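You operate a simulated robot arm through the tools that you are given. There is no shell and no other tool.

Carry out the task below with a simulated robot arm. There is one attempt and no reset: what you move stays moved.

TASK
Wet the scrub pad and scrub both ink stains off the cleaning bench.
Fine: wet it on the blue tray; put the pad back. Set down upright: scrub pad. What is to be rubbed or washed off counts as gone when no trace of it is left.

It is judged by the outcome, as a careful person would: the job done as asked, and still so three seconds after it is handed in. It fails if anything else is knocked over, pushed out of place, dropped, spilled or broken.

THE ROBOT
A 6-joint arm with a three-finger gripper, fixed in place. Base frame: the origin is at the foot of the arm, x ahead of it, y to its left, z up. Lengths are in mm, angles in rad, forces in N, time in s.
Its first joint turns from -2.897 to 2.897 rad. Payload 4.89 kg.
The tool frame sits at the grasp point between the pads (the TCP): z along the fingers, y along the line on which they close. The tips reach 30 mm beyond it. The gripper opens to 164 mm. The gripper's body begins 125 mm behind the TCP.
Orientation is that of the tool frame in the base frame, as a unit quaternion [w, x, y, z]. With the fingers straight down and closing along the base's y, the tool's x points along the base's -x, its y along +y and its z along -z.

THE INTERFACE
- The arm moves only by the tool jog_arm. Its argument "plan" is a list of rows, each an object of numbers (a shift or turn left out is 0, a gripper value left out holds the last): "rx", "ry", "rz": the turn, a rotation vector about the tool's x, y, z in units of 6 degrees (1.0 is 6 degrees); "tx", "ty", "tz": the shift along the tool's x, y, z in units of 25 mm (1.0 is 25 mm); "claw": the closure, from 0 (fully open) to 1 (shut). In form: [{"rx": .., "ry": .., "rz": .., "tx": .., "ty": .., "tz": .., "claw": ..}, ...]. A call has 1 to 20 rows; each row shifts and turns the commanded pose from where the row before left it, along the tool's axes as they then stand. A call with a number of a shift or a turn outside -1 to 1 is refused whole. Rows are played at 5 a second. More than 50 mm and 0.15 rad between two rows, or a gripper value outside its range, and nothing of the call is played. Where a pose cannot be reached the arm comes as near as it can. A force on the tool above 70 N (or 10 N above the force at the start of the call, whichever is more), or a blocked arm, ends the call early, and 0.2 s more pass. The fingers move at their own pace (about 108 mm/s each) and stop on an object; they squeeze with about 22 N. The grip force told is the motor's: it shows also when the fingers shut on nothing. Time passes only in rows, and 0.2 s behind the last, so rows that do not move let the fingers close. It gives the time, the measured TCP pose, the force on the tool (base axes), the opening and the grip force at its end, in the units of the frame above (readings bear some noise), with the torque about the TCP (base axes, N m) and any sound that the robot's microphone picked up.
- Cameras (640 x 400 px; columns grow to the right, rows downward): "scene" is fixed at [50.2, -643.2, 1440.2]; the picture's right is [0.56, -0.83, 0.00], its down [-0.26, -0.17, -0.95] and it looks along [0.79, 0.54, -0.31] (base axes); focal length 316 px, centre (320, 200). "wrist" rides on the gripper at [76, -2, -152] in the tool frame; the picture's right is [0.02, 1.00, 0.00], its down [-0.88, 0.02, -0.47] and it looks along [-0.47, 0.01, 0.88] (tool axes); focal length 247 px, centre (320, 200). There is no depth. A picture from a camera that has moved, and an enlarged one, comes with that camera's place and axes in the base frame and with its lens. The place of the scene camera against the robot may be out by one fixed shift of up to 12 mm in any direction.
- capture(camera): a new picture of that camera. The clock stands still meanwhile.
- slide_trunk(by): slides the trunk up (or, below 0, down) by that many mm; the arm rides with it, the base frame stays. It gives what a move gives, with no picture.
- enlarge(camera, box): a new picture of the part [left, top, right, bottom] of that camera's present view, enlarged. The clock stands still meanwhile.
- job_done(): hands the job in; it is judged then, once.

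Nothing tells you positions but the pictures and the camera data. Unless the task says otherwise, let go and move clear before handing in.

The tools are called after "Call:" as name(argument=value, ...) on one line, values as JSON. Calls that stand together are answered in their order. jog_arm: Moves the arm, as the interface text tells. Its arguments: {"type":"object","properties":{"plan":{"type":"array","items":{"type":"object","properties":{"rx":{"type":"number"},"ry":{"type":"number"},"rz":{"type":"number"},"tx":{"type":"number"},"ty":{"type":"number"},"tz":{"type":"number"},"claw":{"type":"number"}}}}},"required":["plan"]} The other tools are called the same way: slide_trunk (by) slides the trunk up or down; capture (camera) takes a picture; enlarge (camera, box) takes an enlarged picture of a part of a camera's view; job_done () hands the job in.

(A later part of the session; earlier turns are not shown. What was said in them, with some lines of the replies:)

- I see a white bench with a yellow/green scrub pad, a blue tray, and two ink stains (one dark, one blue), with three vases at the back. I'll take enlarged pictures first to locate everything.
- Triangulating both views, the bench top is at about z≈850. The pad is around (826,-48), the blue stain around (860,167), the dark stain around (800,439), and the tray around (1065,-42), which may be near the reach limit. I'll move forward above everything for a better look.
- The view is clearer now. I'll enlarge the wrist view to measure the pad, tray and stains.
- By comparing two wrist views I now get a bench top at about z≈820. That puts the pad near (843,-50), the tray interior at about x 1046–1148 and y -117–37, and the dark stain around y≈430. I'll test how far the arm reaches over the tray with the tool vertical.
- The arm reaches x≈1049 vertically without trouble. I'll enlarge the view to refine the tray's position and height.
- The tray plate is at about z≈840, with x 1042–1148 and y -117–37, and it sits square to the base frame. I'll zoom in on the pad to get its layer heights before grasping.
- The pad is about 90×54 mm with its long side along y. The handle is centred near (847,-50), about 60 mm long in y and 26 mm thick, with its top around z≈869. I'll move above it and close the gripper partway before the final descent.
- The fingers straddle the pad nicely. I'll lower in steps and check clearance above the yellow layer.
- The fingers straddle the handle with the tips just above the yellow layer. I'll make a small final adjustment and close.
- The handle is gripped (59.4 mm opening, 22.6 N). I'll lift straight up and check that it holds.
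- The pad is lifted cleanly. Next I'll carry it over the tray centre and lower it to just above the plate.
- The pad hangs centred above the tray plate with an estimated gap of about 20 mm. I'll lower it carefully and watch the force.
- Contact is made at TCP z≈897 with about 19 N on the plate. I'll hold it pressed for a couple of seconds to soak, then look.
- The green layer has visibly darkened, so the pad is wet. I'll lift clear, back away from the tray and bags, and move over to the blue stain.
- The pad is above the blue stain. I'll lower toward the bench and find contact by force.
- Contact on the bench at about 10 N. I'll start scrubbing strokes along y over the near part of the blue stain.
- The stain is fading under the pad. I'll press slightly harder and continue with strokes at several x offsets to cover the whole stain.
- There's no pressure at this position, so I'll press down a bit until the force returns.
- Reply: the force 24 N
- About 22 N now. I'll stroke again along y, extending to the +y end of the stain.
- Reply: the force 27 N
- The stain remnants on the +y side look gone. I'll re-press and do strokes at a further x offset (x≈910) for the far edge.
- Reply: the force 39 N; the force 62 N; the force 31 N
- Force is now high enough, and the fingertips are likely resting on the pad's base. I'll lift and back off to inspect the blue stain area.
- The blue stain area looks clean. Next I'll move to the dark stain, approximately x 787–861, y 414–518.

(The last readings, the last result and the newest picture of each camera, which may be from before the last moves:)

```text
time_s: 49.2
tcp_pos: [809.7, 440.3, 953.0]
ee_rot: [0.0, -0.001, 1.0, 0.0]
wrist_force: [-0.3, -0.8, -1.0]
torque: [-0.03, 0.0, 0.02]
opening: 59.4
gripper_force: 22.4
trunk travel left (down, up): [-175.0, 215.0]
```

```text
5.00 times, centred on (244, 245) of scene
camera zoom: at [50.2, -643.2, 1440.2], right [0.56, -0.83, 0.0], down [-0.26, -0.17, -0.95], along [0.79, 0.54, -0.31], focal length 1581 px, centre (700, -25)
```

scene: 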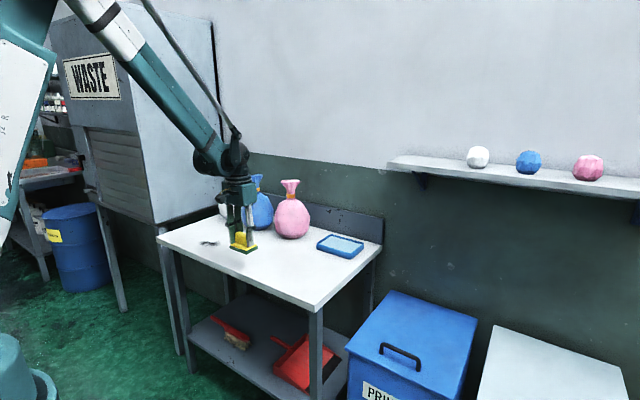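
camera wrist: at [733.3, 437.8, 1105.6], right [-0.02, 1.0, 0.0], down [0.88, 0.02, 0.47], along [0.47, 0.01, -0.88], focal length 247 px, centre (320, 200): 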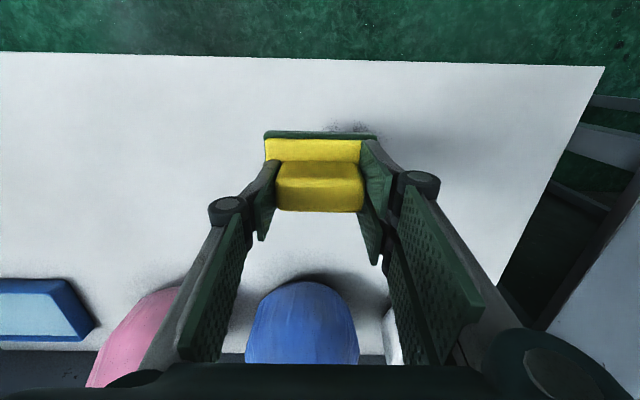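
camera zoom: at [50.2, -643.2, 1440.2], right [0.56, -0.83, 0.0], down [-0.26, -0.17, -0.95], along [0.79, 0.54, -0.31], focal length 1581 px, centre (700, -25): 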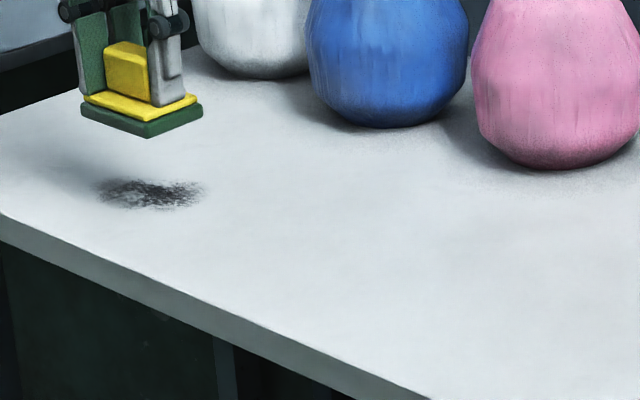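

The blue stain is confirmed clear in this view. I'll lower onto the dark stain now.

Call:
jog_arm(plan=[{"tz": 1}, {"tz": 1}, {"tz": 1}, {"tz": 0.12}, {}])

Call:
jog_arm(plan=[{"tz": 0.08}, {}])

Call:
jog_arm(plan=[{"tz": 0.06}, {}])

```text
time_s: 50.4
tcp_pos: [810.6, 441.6, 876.5]
ee_rot: [0.0, 0.0, 1.0, 0.0]
wrist_force: [-0.5, 0.5, -0.8]
torque: [-0.03, 0.03, -0.01]
opening: 59.5
gripper_force: 22.2
trunk travel left (down, up): [-175.0, 215.0]
```

```text
time_s: 51.0
tcp_pos: [809.2, 440.6, 874.5]
ee_rot: [0.001, 0.0, 1.0, -0.001]
wrist_force: [-1.3, -0.5, -2.0]
torque: [0.02, 0.0, 0.0]
opening: 59.2
gripper_force: 22.3
trunk travel left (down, up): [-175.0, 215.0]
```

```text
time_s: 51.6
tcp_pos: [808.8, 440.1, 871.9]
ee_rot: [0.0, 0.0, 1.0, 0.0]
wrist_force: [-0.7, 0.8, -1.1]
torque: [-0.02, -0.02, 0.03]
opening: 59.2
gripper_force: 22.0
trunk travel left (down, up): [-175.0, 215.0]
```

Call:
jog_arm(plan=[{"tz": 0.05}, {}])

Call:
jog_arm(plan=[{"tz": 0.03}, {}])

```text
time_s: 52.2
tcp_pos: [809.9, 440.8, 871.3]
ee_rot: [0.0, 0.0, 1.0, 0.0]
wrist_force: [-0.9, 0.1, -0.6]
torque: [0.04, 0.01, -0.02]
opening: 59.3
gripper_force: 22.5
trunk travel left (down, up): [-175.0, 215.0]
```

```text
time_s: 52.8
tcp_pos: [808.9, 439.1, 871.6]
ee_rot: [0.0, 0.0, 1.0, 0.0]
wrist_force: [1.4, 0.8, 5.9]
torque: [0.07, -0.1, 0.0]
opening: 59.3
gripper_force: 22.6
trunk travel left (down, up): [-175.0, 215.0]
```

Call:
jog_arm(plan=[{"tz": 0.04}, {"ty": 0.5}, {"ty": 0.5}, {"ty": 0.5}, {"ty": 0.5}, {"ty": 0.5}, {}])

Call:
jog_arm(plan=[{"ty": -0.5}, {"ty": -0.5}, {"ty": -0.5}, {"ty": -0.5}, {"ty": -0.5}, {"ty": -0.3}, {}])

Call:
enlarge(camera="scene", box=[180, 215, 276, 275])

Call:
capture(camera="wrist")

```text
time_s: 54.4
tcp_pos: [808.2, 503.4, 870.7]
ee_rot: [0.001, -0.001, 1.0, 0.0]
wrist_force: [-1.7, -6.2, 19.4]
torque: [-0.1, 0.1, -0.04]
opening: 59.3
gripper_force: 21.8
trunk travel left (down, up): [-175.0, 215.0]
```

```text
time_s: 56.0
tcp_pos: [807.4, 430.9, 870.9]
ee_rot: [0.001, 0.001, 1.0, -0.001]
wrist_force: [-1.7, 8.8, 34.5]
torque: [0.63, 0.15, -0.03]
opening: 59.7
gripper_force: 22.5
trunk travel left (down, up): [-175.0, 215.0]
```

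```text
6.67 times, centred on (228, 245) of scene
camera zoom: at [50.2, -643.2, 1440.2], right [0.56, -0.83, 0.0], down [-0.26, -0.17, -0.95], along [0.79, 0.54, -0.31], focal length 2108 px, centre (933, -100)
```

zoom: 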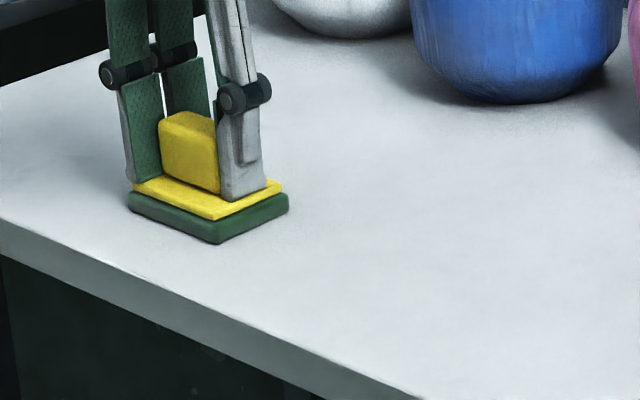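

```text
taken
camera wrist: at [731.1, 429.5, 1023.1], right [-0.02, 1.0, 0.0], down [0.88, 0.02, 0.47], along [0.47, 0.01, -0.88], focal length 247 px, centre (320, 200)
```

wrist: 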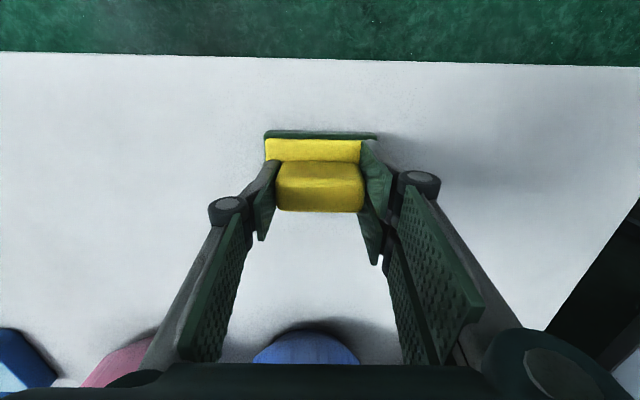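

The near part is cleaning up well. I'll shift to x≈835 and repeat the strokes to cover the far half.

Call:
jog_arm(plan=[{"tz": -0.02}, {"tx": -0.5, "ty": 0.2}, {"tx": -0.5, "ty": 0.2}, {"ty": 0.5}, {"ty": 0.5}, {"ty": 0.5}, {"ty": 0.5}, {"ty": 0.5}, {"ty": 0.2}, {}])

Call:
jog_arm(plan=[{"tx": -0.4, "ty": -0.2}, {"ty": -0.5}, {"ty": -0.5}, {"ty": -0.5}, {"ty": -0.5}, {"ty": -0.5}, {"ty": -0.5}, {}])

Call:
jog_arm(plan=[{"tx": 0.5, "ty": 0.3}, {"tx": 0.6, "ty": 0.5}, {"ty": 0.5}, {"ty": 0.5}, {"ty": 0.5}, {"ty": 0.5}, {}])

```text
time_s: 58.2
tcp_pos: [834.0, 509.8, 869.8]
ee_rot: [0.0, 0.0, 1.0, 0.001]
wrist_force: [0.0, -7.4, 22.6]
torque: [-0.09, -0.01, -0.03]
opening: 59.5
gripper_force: 21.9
trunk travel left (down, up): [-175.0, 215.0]
```

```text
time_s: 60.0
tcp_pos: [842.8, 428.3, 871.1]
ee_rot: [0.0, -0.001, 1.0, 0.0]
wrist_force: [1.3, 15.0, 49.6]
torque: [0.85, 0.12, 0.03]
opening: 59.4
gripper_force: 22.1
trunk travel left (down, up): [-175.0, 215.0]
```

```text
time_s: 61.6
tcp_pos: [814.7, 497.8, 870.3]
ee_rot: [0.0, 0.0, 1.0, -0.001]
wrist_force: [-1.7, -6.8, 21.0]
torque: [-0.1, 0.02, -0.09]
opening: 59.5
gripper_force: 22.2
trunk travel left (down, up): [-175.0, 215.0]
```

Both halves have been scrubbed. I'll lift, move aside and inspect.

Call:
jog_arm(plan=[{"tz": -0.4}, {"tz": -1}, {"tz": -1}, {"tz": -1}, {"ty": -1}, {"ty": -1}, {"ty": -1}, {"ty": -1}, {"ty": -1}, {"ty": -1}, {"ty": -1}, {"ty": -1}, {"ty": -1}, {"ty": -1}, {"ty": -1}, {"ty": -1}, {"ty": -1}, {"ty": -1}, {"ty": -1}, {}])

Call:
capture(camera="scene")

Call:
enlarge(camera="scene", box=[160, 210, 256, 270])

Call:
capture(camera="wrist")

```text
time_s: 65.8
tcp_pos: [816.3, 125.9, 955.3]
ee_rot: [0.001, 0.0, 1.0, 0.0]
wrist_force: [-0.1, -1.0, -1.3]
torque: [0.01, -0.02, 0.0]
opening: 59.1
gripper_force: 21.8
trunk travel left (down, up): [-175.0, 215.0]
```

```text
taken
```

scene: 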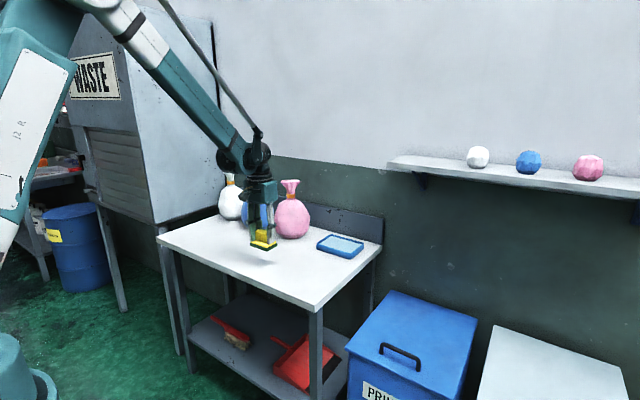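

```text
6.67 times, centred on (208, 240) of scene
camera zoom: at [50.2, -643.2, 1440.2], right [0.56, -0.83, 0.0], down [-0.26, -0.17, -0.95], along [0.79, 0.54, -0.31], focal length 2108 px, centre (1067, -67)
```

zoom: 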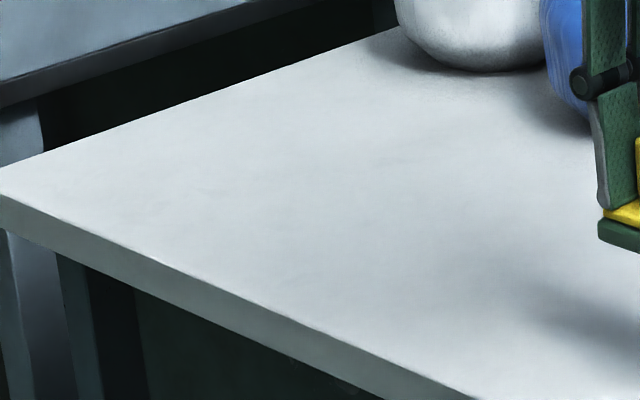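

```text
taken
camera wrist: at [740.2, 124.3, 1106.8], right [-0.02, 1.0, 0.0], down [0.88, 0.02, 0.47], along [0.47, 0.01, -0.88], focal length 247 px, centre (320, 200)
```

wrist: 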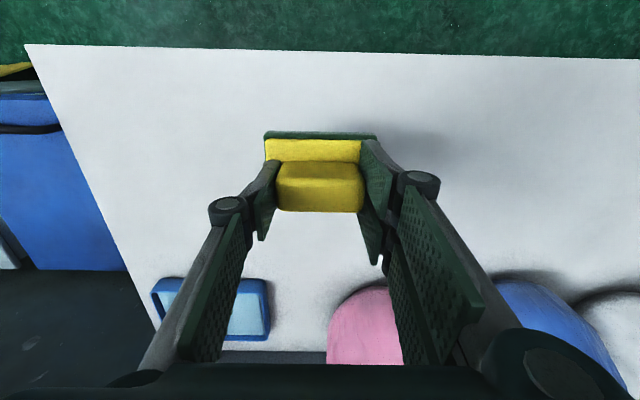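

Call:
enlarge(camera="scene", box=[184, 227, 232, 257])

Call:
enlarge(camera="wrist", box=[480, 70, 640, 170])

Call:
enlarge(camera="scene", box=[245, 235, 293, 265])

```text
13.33 times, centred on (208, 242) of scene
camera zoom: at [50.2, -643.2, 1440.2], right [0.56, -0.83, 0.0], down [-0.26, -0.17, -0.95], along [0.79, 0.54, -0.31], focal length 4217 px, centre (1813, -360)
```

zoom: 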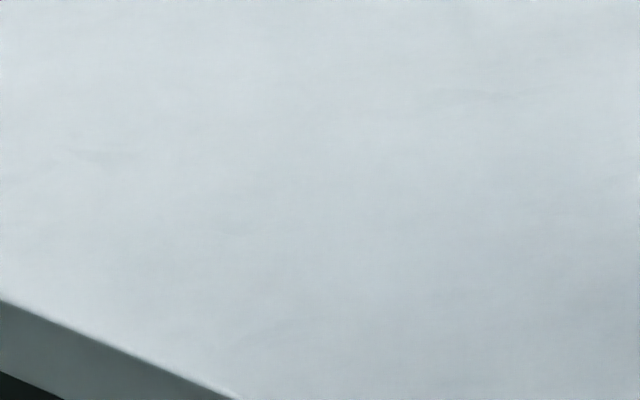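

```text
4.00 times, centred on (560, 120) of wrist
camera zoom: at [740.2, 124.3, 1106.8], right [-0.02, 1.0, 0.0], down [0.88, 0.02, 0.47], along [0.47, 0.01, -0.88], focal length 988 px, centre (-640, 520)
```

zoom: 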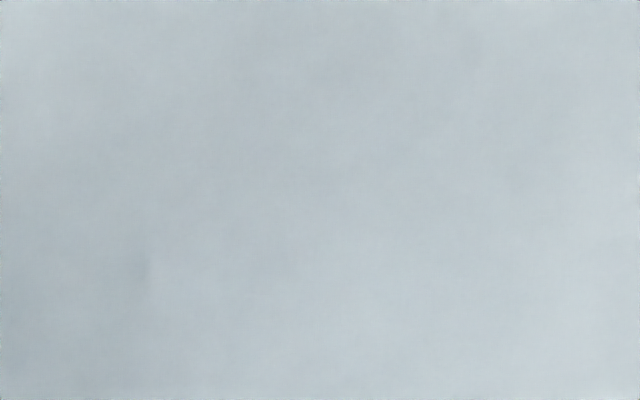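

```text
13.33 times, centred on (269, 250) of scene
camera zoom: at [50.2, -643.2, 1440.2], right [0.56, -0.83, 0.0], down [-0.26, -0.17, -0.95], along [0.79, 0.54, -0.31], focal length 4217 px, centre (1000, -467)
```

zoom: 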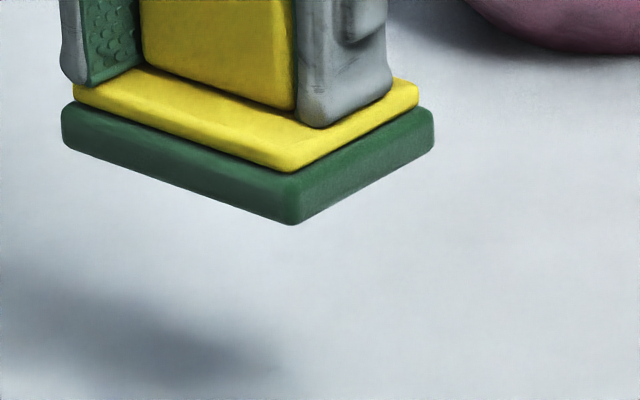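

Both areas look clean from here. To be certain I'll take a closer look at the dark stain area with the wrist camera before putting the pad back.

Call:
jog_arm(plan=[{"ty": 1}, {"ty": 1}, {"ty": 1}, {"ty": 1}, {"ty": 1}, {"ty": 1}, {"ty": 0.2}, {}])

Call:
enlarge(camera="wrist", box=[400, 90, 560, 190])

Call:
enlarge(camera="wrist", box=[120, 100, 280, 200])

Call:
enlarge(camera="scene", box=[240, 235, 304, 275])

```text
time_s: 67.6
tcp_pos: [816.9, 280.8, 954.1]
ee_rot: [0.0, 0.0, 1.0, 0.0]
wrist_force: [-0.3, -0.3, -1.1]
torque: [-0.05, 0.04, 0.02]
opening: 59.2
gripper_force: 22.3
trunk travel left (down, up): [-175.0, 215.0]
```

```text
4.00 times, centred on (480, 140) of wrist
camera zoom: at [740.8, 278.7, 1106.3], right [-0.02, 1.0, 0.0], down [0.88, 0.02, 0.47], along [0.47, 0.01, -0.88], focal length 988 px, centre (-320, 440)
```

zoom: 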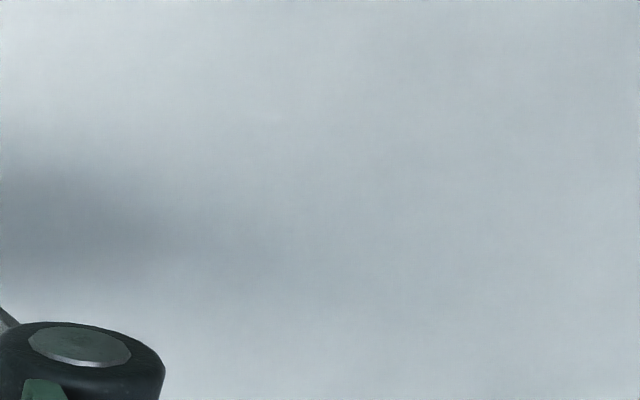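

```text
4.00 times, centred on (200, 150) of wrist
camera zoom: at [740.8, 278.7, 1106.3], right [-0.02, 1.0, 0.0], down [0.88, 0.02, 0.47], along [0.47, 0.01, -0.88], focal length 988 px, centre (800, 400)
```

zoom: 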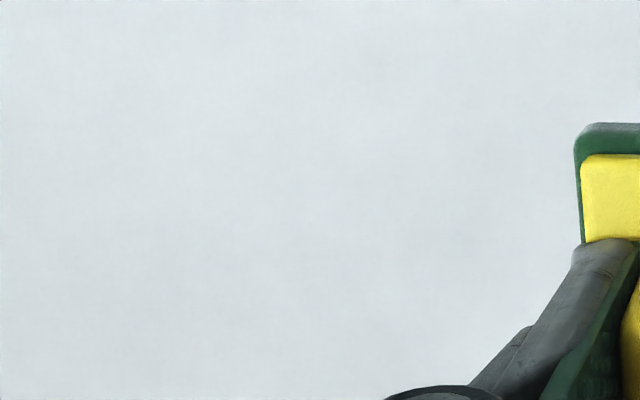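

```text
10.00 times, centred on (272, 255) of scene
camera zoom: at [50.2, -643.2, 1440.2], right [0.56, -0.83, 0.0], down [-0.26, -0.17, -0.95], along [0.79, 0.54, -0.31], focal length 3162 px, centre (800, -350)
```

zoom: 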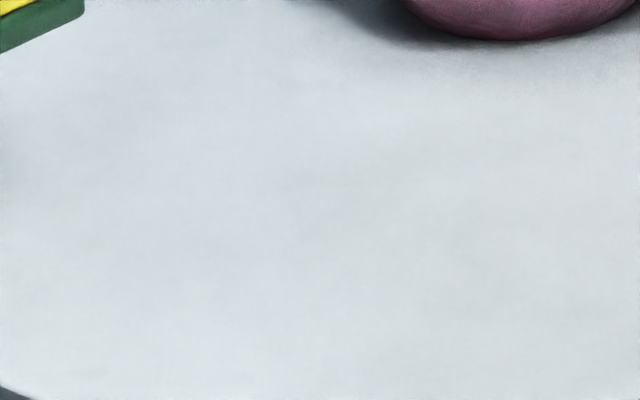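

Both stain areas are clean with no trace. I'll carry the pad back above its original spot at (849,-50).

Call:
jog_arm(plan=[{"ty": -1, "tx": -0.625}, {"ty": -1, "tx": -0.625}, {"ty": -1}, {"ty": -1}, {"ty": -1}, {"ty": -1}, {"ty": -1}, {"ty": -1}, {"ty": -1}, {"ty": -1}, {"ty": -1}, {"ty": -1}, {"ty": -1}, {"ty": -0.2}, {"tz": 1}, {"tz": 1}, {"tz": 0.8}, {}])

Call:
enlarge(camera="scene", box=[260, 220, 356, 280])

Call:
capture(camera="wrist")

```text
time_s: 71.4
tcp_pos: [848.9, -50.4, 884.6]
ee_rot: [0.0, 0.0, 1.0, 0.001]
wrist_force: [0.9, 0.6, -0.7]
torque: [-0.03, 0.06, 0.0]
opening: 59.4
gripper_force: 22.2
trunk travel left (down, up): [-175.0, 215.0]
```

```text
6.67 times, centred on (308, 250) of scene
camera zoom: at [50.2, -643.2, 1440.2], right [0.56, -0.83, 0.0], down [-0.26, -0.17, -0.95], along [0.79, 0.54, -0.31], focal length 2108 px, centre (400, -133)
```

zoom: 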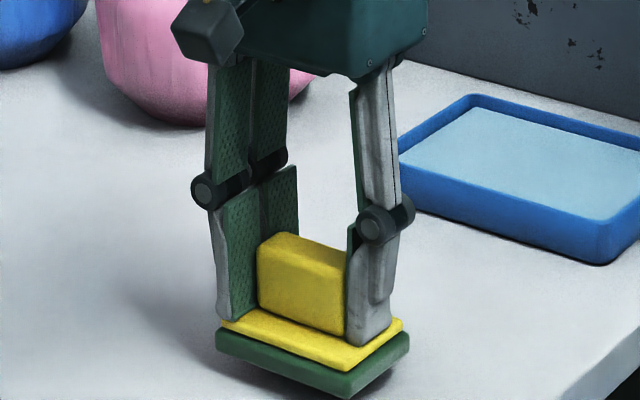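

```text
taken
camera wrist: at [772.5, -51.1, 1037.2], right [-0.02, 1.0, 0.0], down [0.88, 0.02, 0.47], along [0.47, 0.01, -0.88], focal length 247 px, centre (320, 200)
```

wrist: 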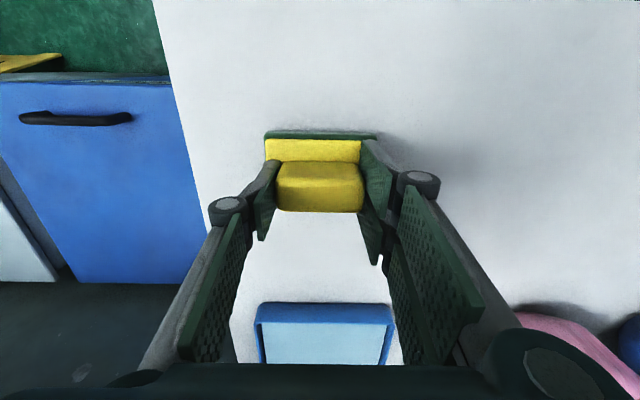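

The pad is just above its original place. I'll lower it gently until contact.

Call:
jog_arm(plan=[{"tz": 0.3}, {"tz": 0.18}, {}])

Call:
jog_arm(plan=[{"tz": 0.05}, {}])

Call:
jog_arm(plan=[{"tz": 0.03}, {}])

```text
time_s: 72.2
tcp_pos: [849.1, -50.9, 873.2]
ee_rot: [0.0, 0.0, 1.0, 0.0]
wrist_force: [-0.5, -1.1, -1.0]
torque: [0.0, 0.0, -0.02]
opening: 59.1
gripper_force: 22.0
trunk travel left (down, up): [-175.0, 215.0]
```

```text
time_s: 72.8
tcp_pos: [849.2, -49.4, 871.8]
ee_rot: [0.0, 0.0, 1.0, 0.001]
wrist_force: [-0.9, 0.7, -0.8]
torque: [0.01, 0.0, 0.0]
opening: 59.2
gripper_force: 22.0
trunk travel left (down, up): [-175.0, 215.0]
```

```text
time_s: 73.4
tcp_pos: [847.5, -50.9, 872.6]
ee_rot: [0.0, 0.0, 1.0, 0.0]
wrist_force: [1.4, -1.3, 13.9]
torque: [0.08, -0.08, 0.01]
opening: 59.3
gripper_force: 21.9
trunk travel left (down, up): [-175.0, 215.0]
```

It's resting on the bench. I'll ease off slightly, open, and rise straight up.

Call:
jog_arm(plan=[{"tz": -0.03}, {}, {"claw": 0.46}, {}, {}, {}])

Call:
enlarge(camera="scene", box=[260, 220, 356, 280])

```text
time_s: 74.8
tcp_pos: [848.3, -50.2, 870.8]
ee_rot: [0.0, 0.0, 1.0, 0.0]
wrist_force: [0.5, -0.3, -0.3]
torque: [0.0, -0.02, 0.02]
opening: 88.3
gripper_force: 0.2
trunk travel left (down, up): [-175.0, 215.0]
```

```text
6.67 times, centred on (308, 250) of scene
camera zoom: at [50.2, -643.2, 1440.2], right [0.56, -0.83, 0.0], down [-0.26, -0.17, -0.95], along [0.79, 0.54, -0.31], focal length 2108 px, centre (400, -133)
```

zoom: 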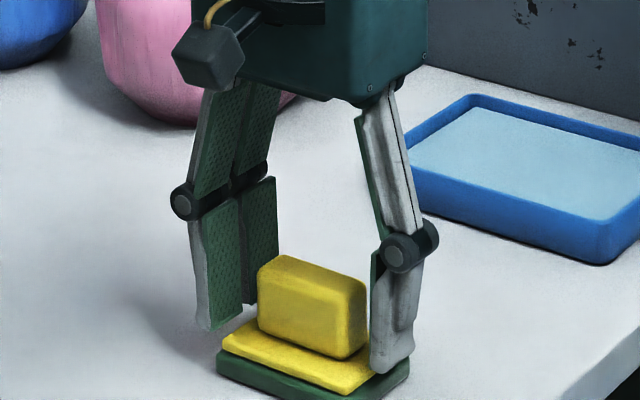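

The pad is released and standing upright at its original position. I'll rise straight up, back off, and check the whole bench.

Call:
jog_arm(plan=[{"tz": -0.5}, {"tz": -1}, {"tz": -1}, {"tz": -1}, {"tz": -1}, {"tz": -1}, {"tz": -1, "tx": 1}, {"tz": -1, "tx": 1}, {"tz": -1, "tx": 1}, {"tz": -1, "tx": 1}, {"tx": 1}, {"tx": 1}, {"tx": 1}, {"tx": 1}, {}])

Call:
capture(camera="scene")

Call:
capture(camera="wrist")

Call:
enlarge(camera="scene", box=[150, 160, 400, 316])

```text
time_s: 78.0
tcp_pos: [648.7, -48.4, 1111.1]
ee_rot: [0.0, 0.0, 1.0, 0.0]
wrist_force: [-0.4, 0.7, 1.0]
torque: [-0.02, -0.06, -0.03]
opening: 88.7
gripper_force: 0.1
trunk travel left (down, up): [-175.0, 215.0]
```

```text
taken
```

scene: 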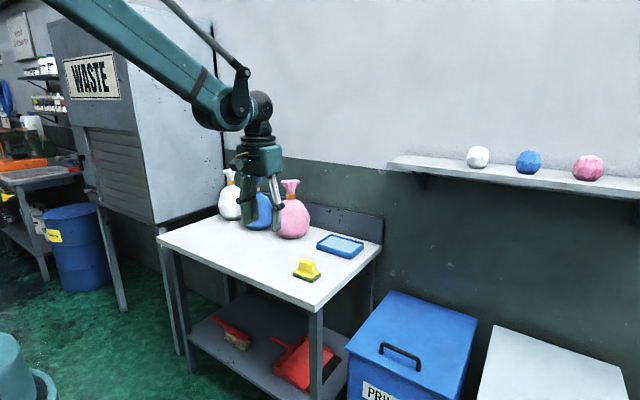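

```text
taken
camera wrist: at [571.2, -50.2, 1262.3], right [-0.02, 1.0, 0.0], down [0.88, 0.02, 0.47], along [0.47, 0.01, -0.88], focal length 247 px, centre (320, 200)
```

wrist: 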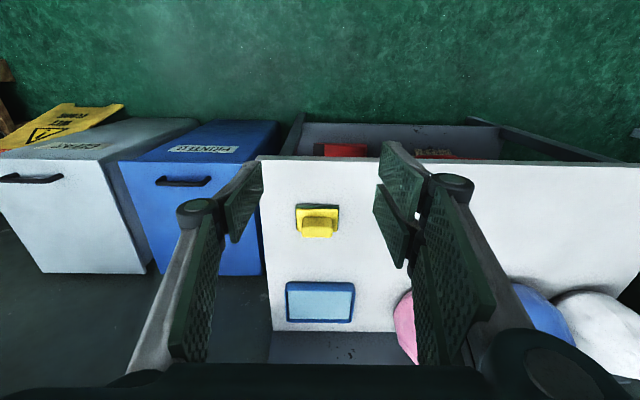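

```text
2.56 times, centred on (275, 238) of scene
camera zoom: at [50.2, -643.2, 1440.2], right [0.56, -0.83, 0.0], down [-0.26, -0.17, -0.95], along [0.79, 0.54, -0.31], focal length 810 px, centre (435, 103)
```

zoom: 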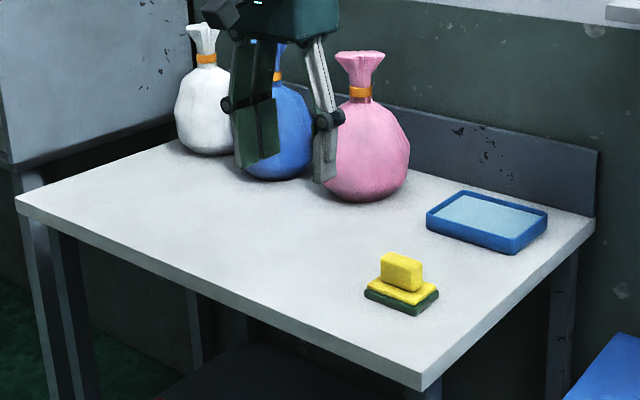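

The pad is back in its original place, and the tray and bags are unmoved. I'll take one last close check of both stain areas for faint traces.

Call:
enlarge(camera="scene", box=[184, 227, 232, 257])

Call:
enlarge(camera="scene", box=[242, 238, 290, 268])

Call:
enlarge(camera="wrist", box=[440, 160, 640, 285])

```text
13.33 times, centred on (208, 242) of scene
camera zoom: at [50.2, -643.2, 1440.2], right [0.56, -0.83, 0.0], down [-0.26, -0.17, -0.95], along [0.79, 0.54, -0.31], focal length 4217 px, centre (1813, -360)
```

zoom: 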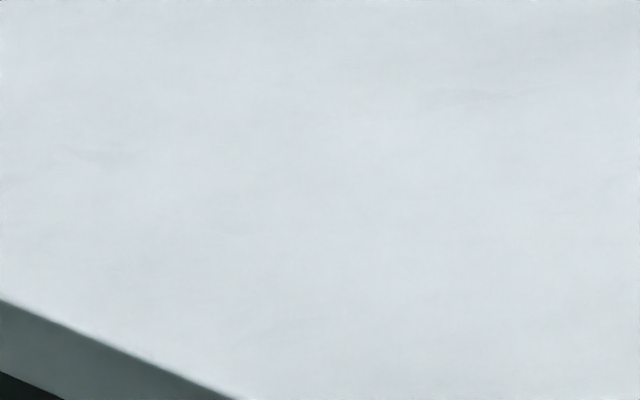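

```text
13.33 times, centred on (266, 253) of scene
camera zoom: at [50.2, -643.2, 1440.2], right [0.56, -0.83, 0.0], down [-0.26, -0.17, -0.95], along [0.79, 0.54, -0.31], focal length 4217 px, centre (1040, -507)
```

zoom: 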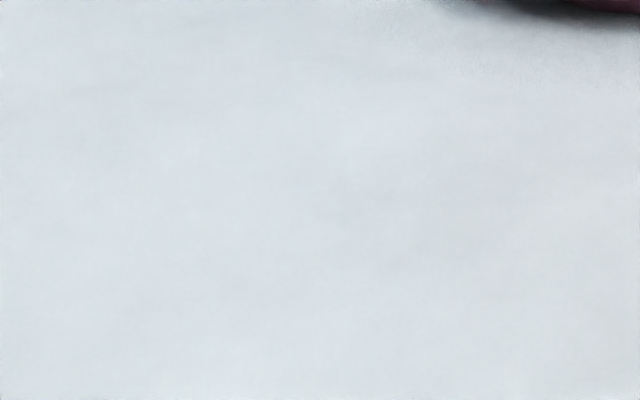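

```text
3.20 times, centred on (540, 222) of wrist
camera zoom: at [571.2, -50.2, 1262.3], right [-0.02, 1.0, 0.0], down [0.88, 0.02, 0.47], along [0.47, 0.01, -0.88], focal length 790 px, centre (-384, 128)
```

zoom: 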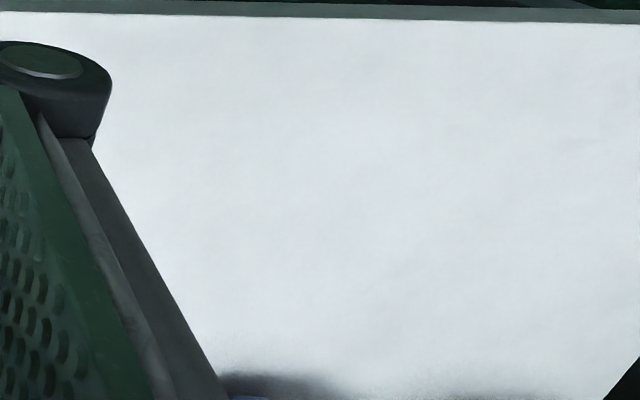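

Neither stain leaves any visible trace. The pad stands upright in its original spot, the tray and bags are undisturbed, and the arm is clear, so I'm handing in the job.

Call:
job_done()

```text
The job is handed in.
```

I wetted the scrub pad on the blue tray and scrubbed both ink stains off the bench. In the final close-up pictures neither stain left a visible trace.

The pad is back upright where it started. The tray and the three bags look unmoved, and the arm had let go and moved clear before I handed the job in.

The hand-in was accepted, but I don't have the judged result.
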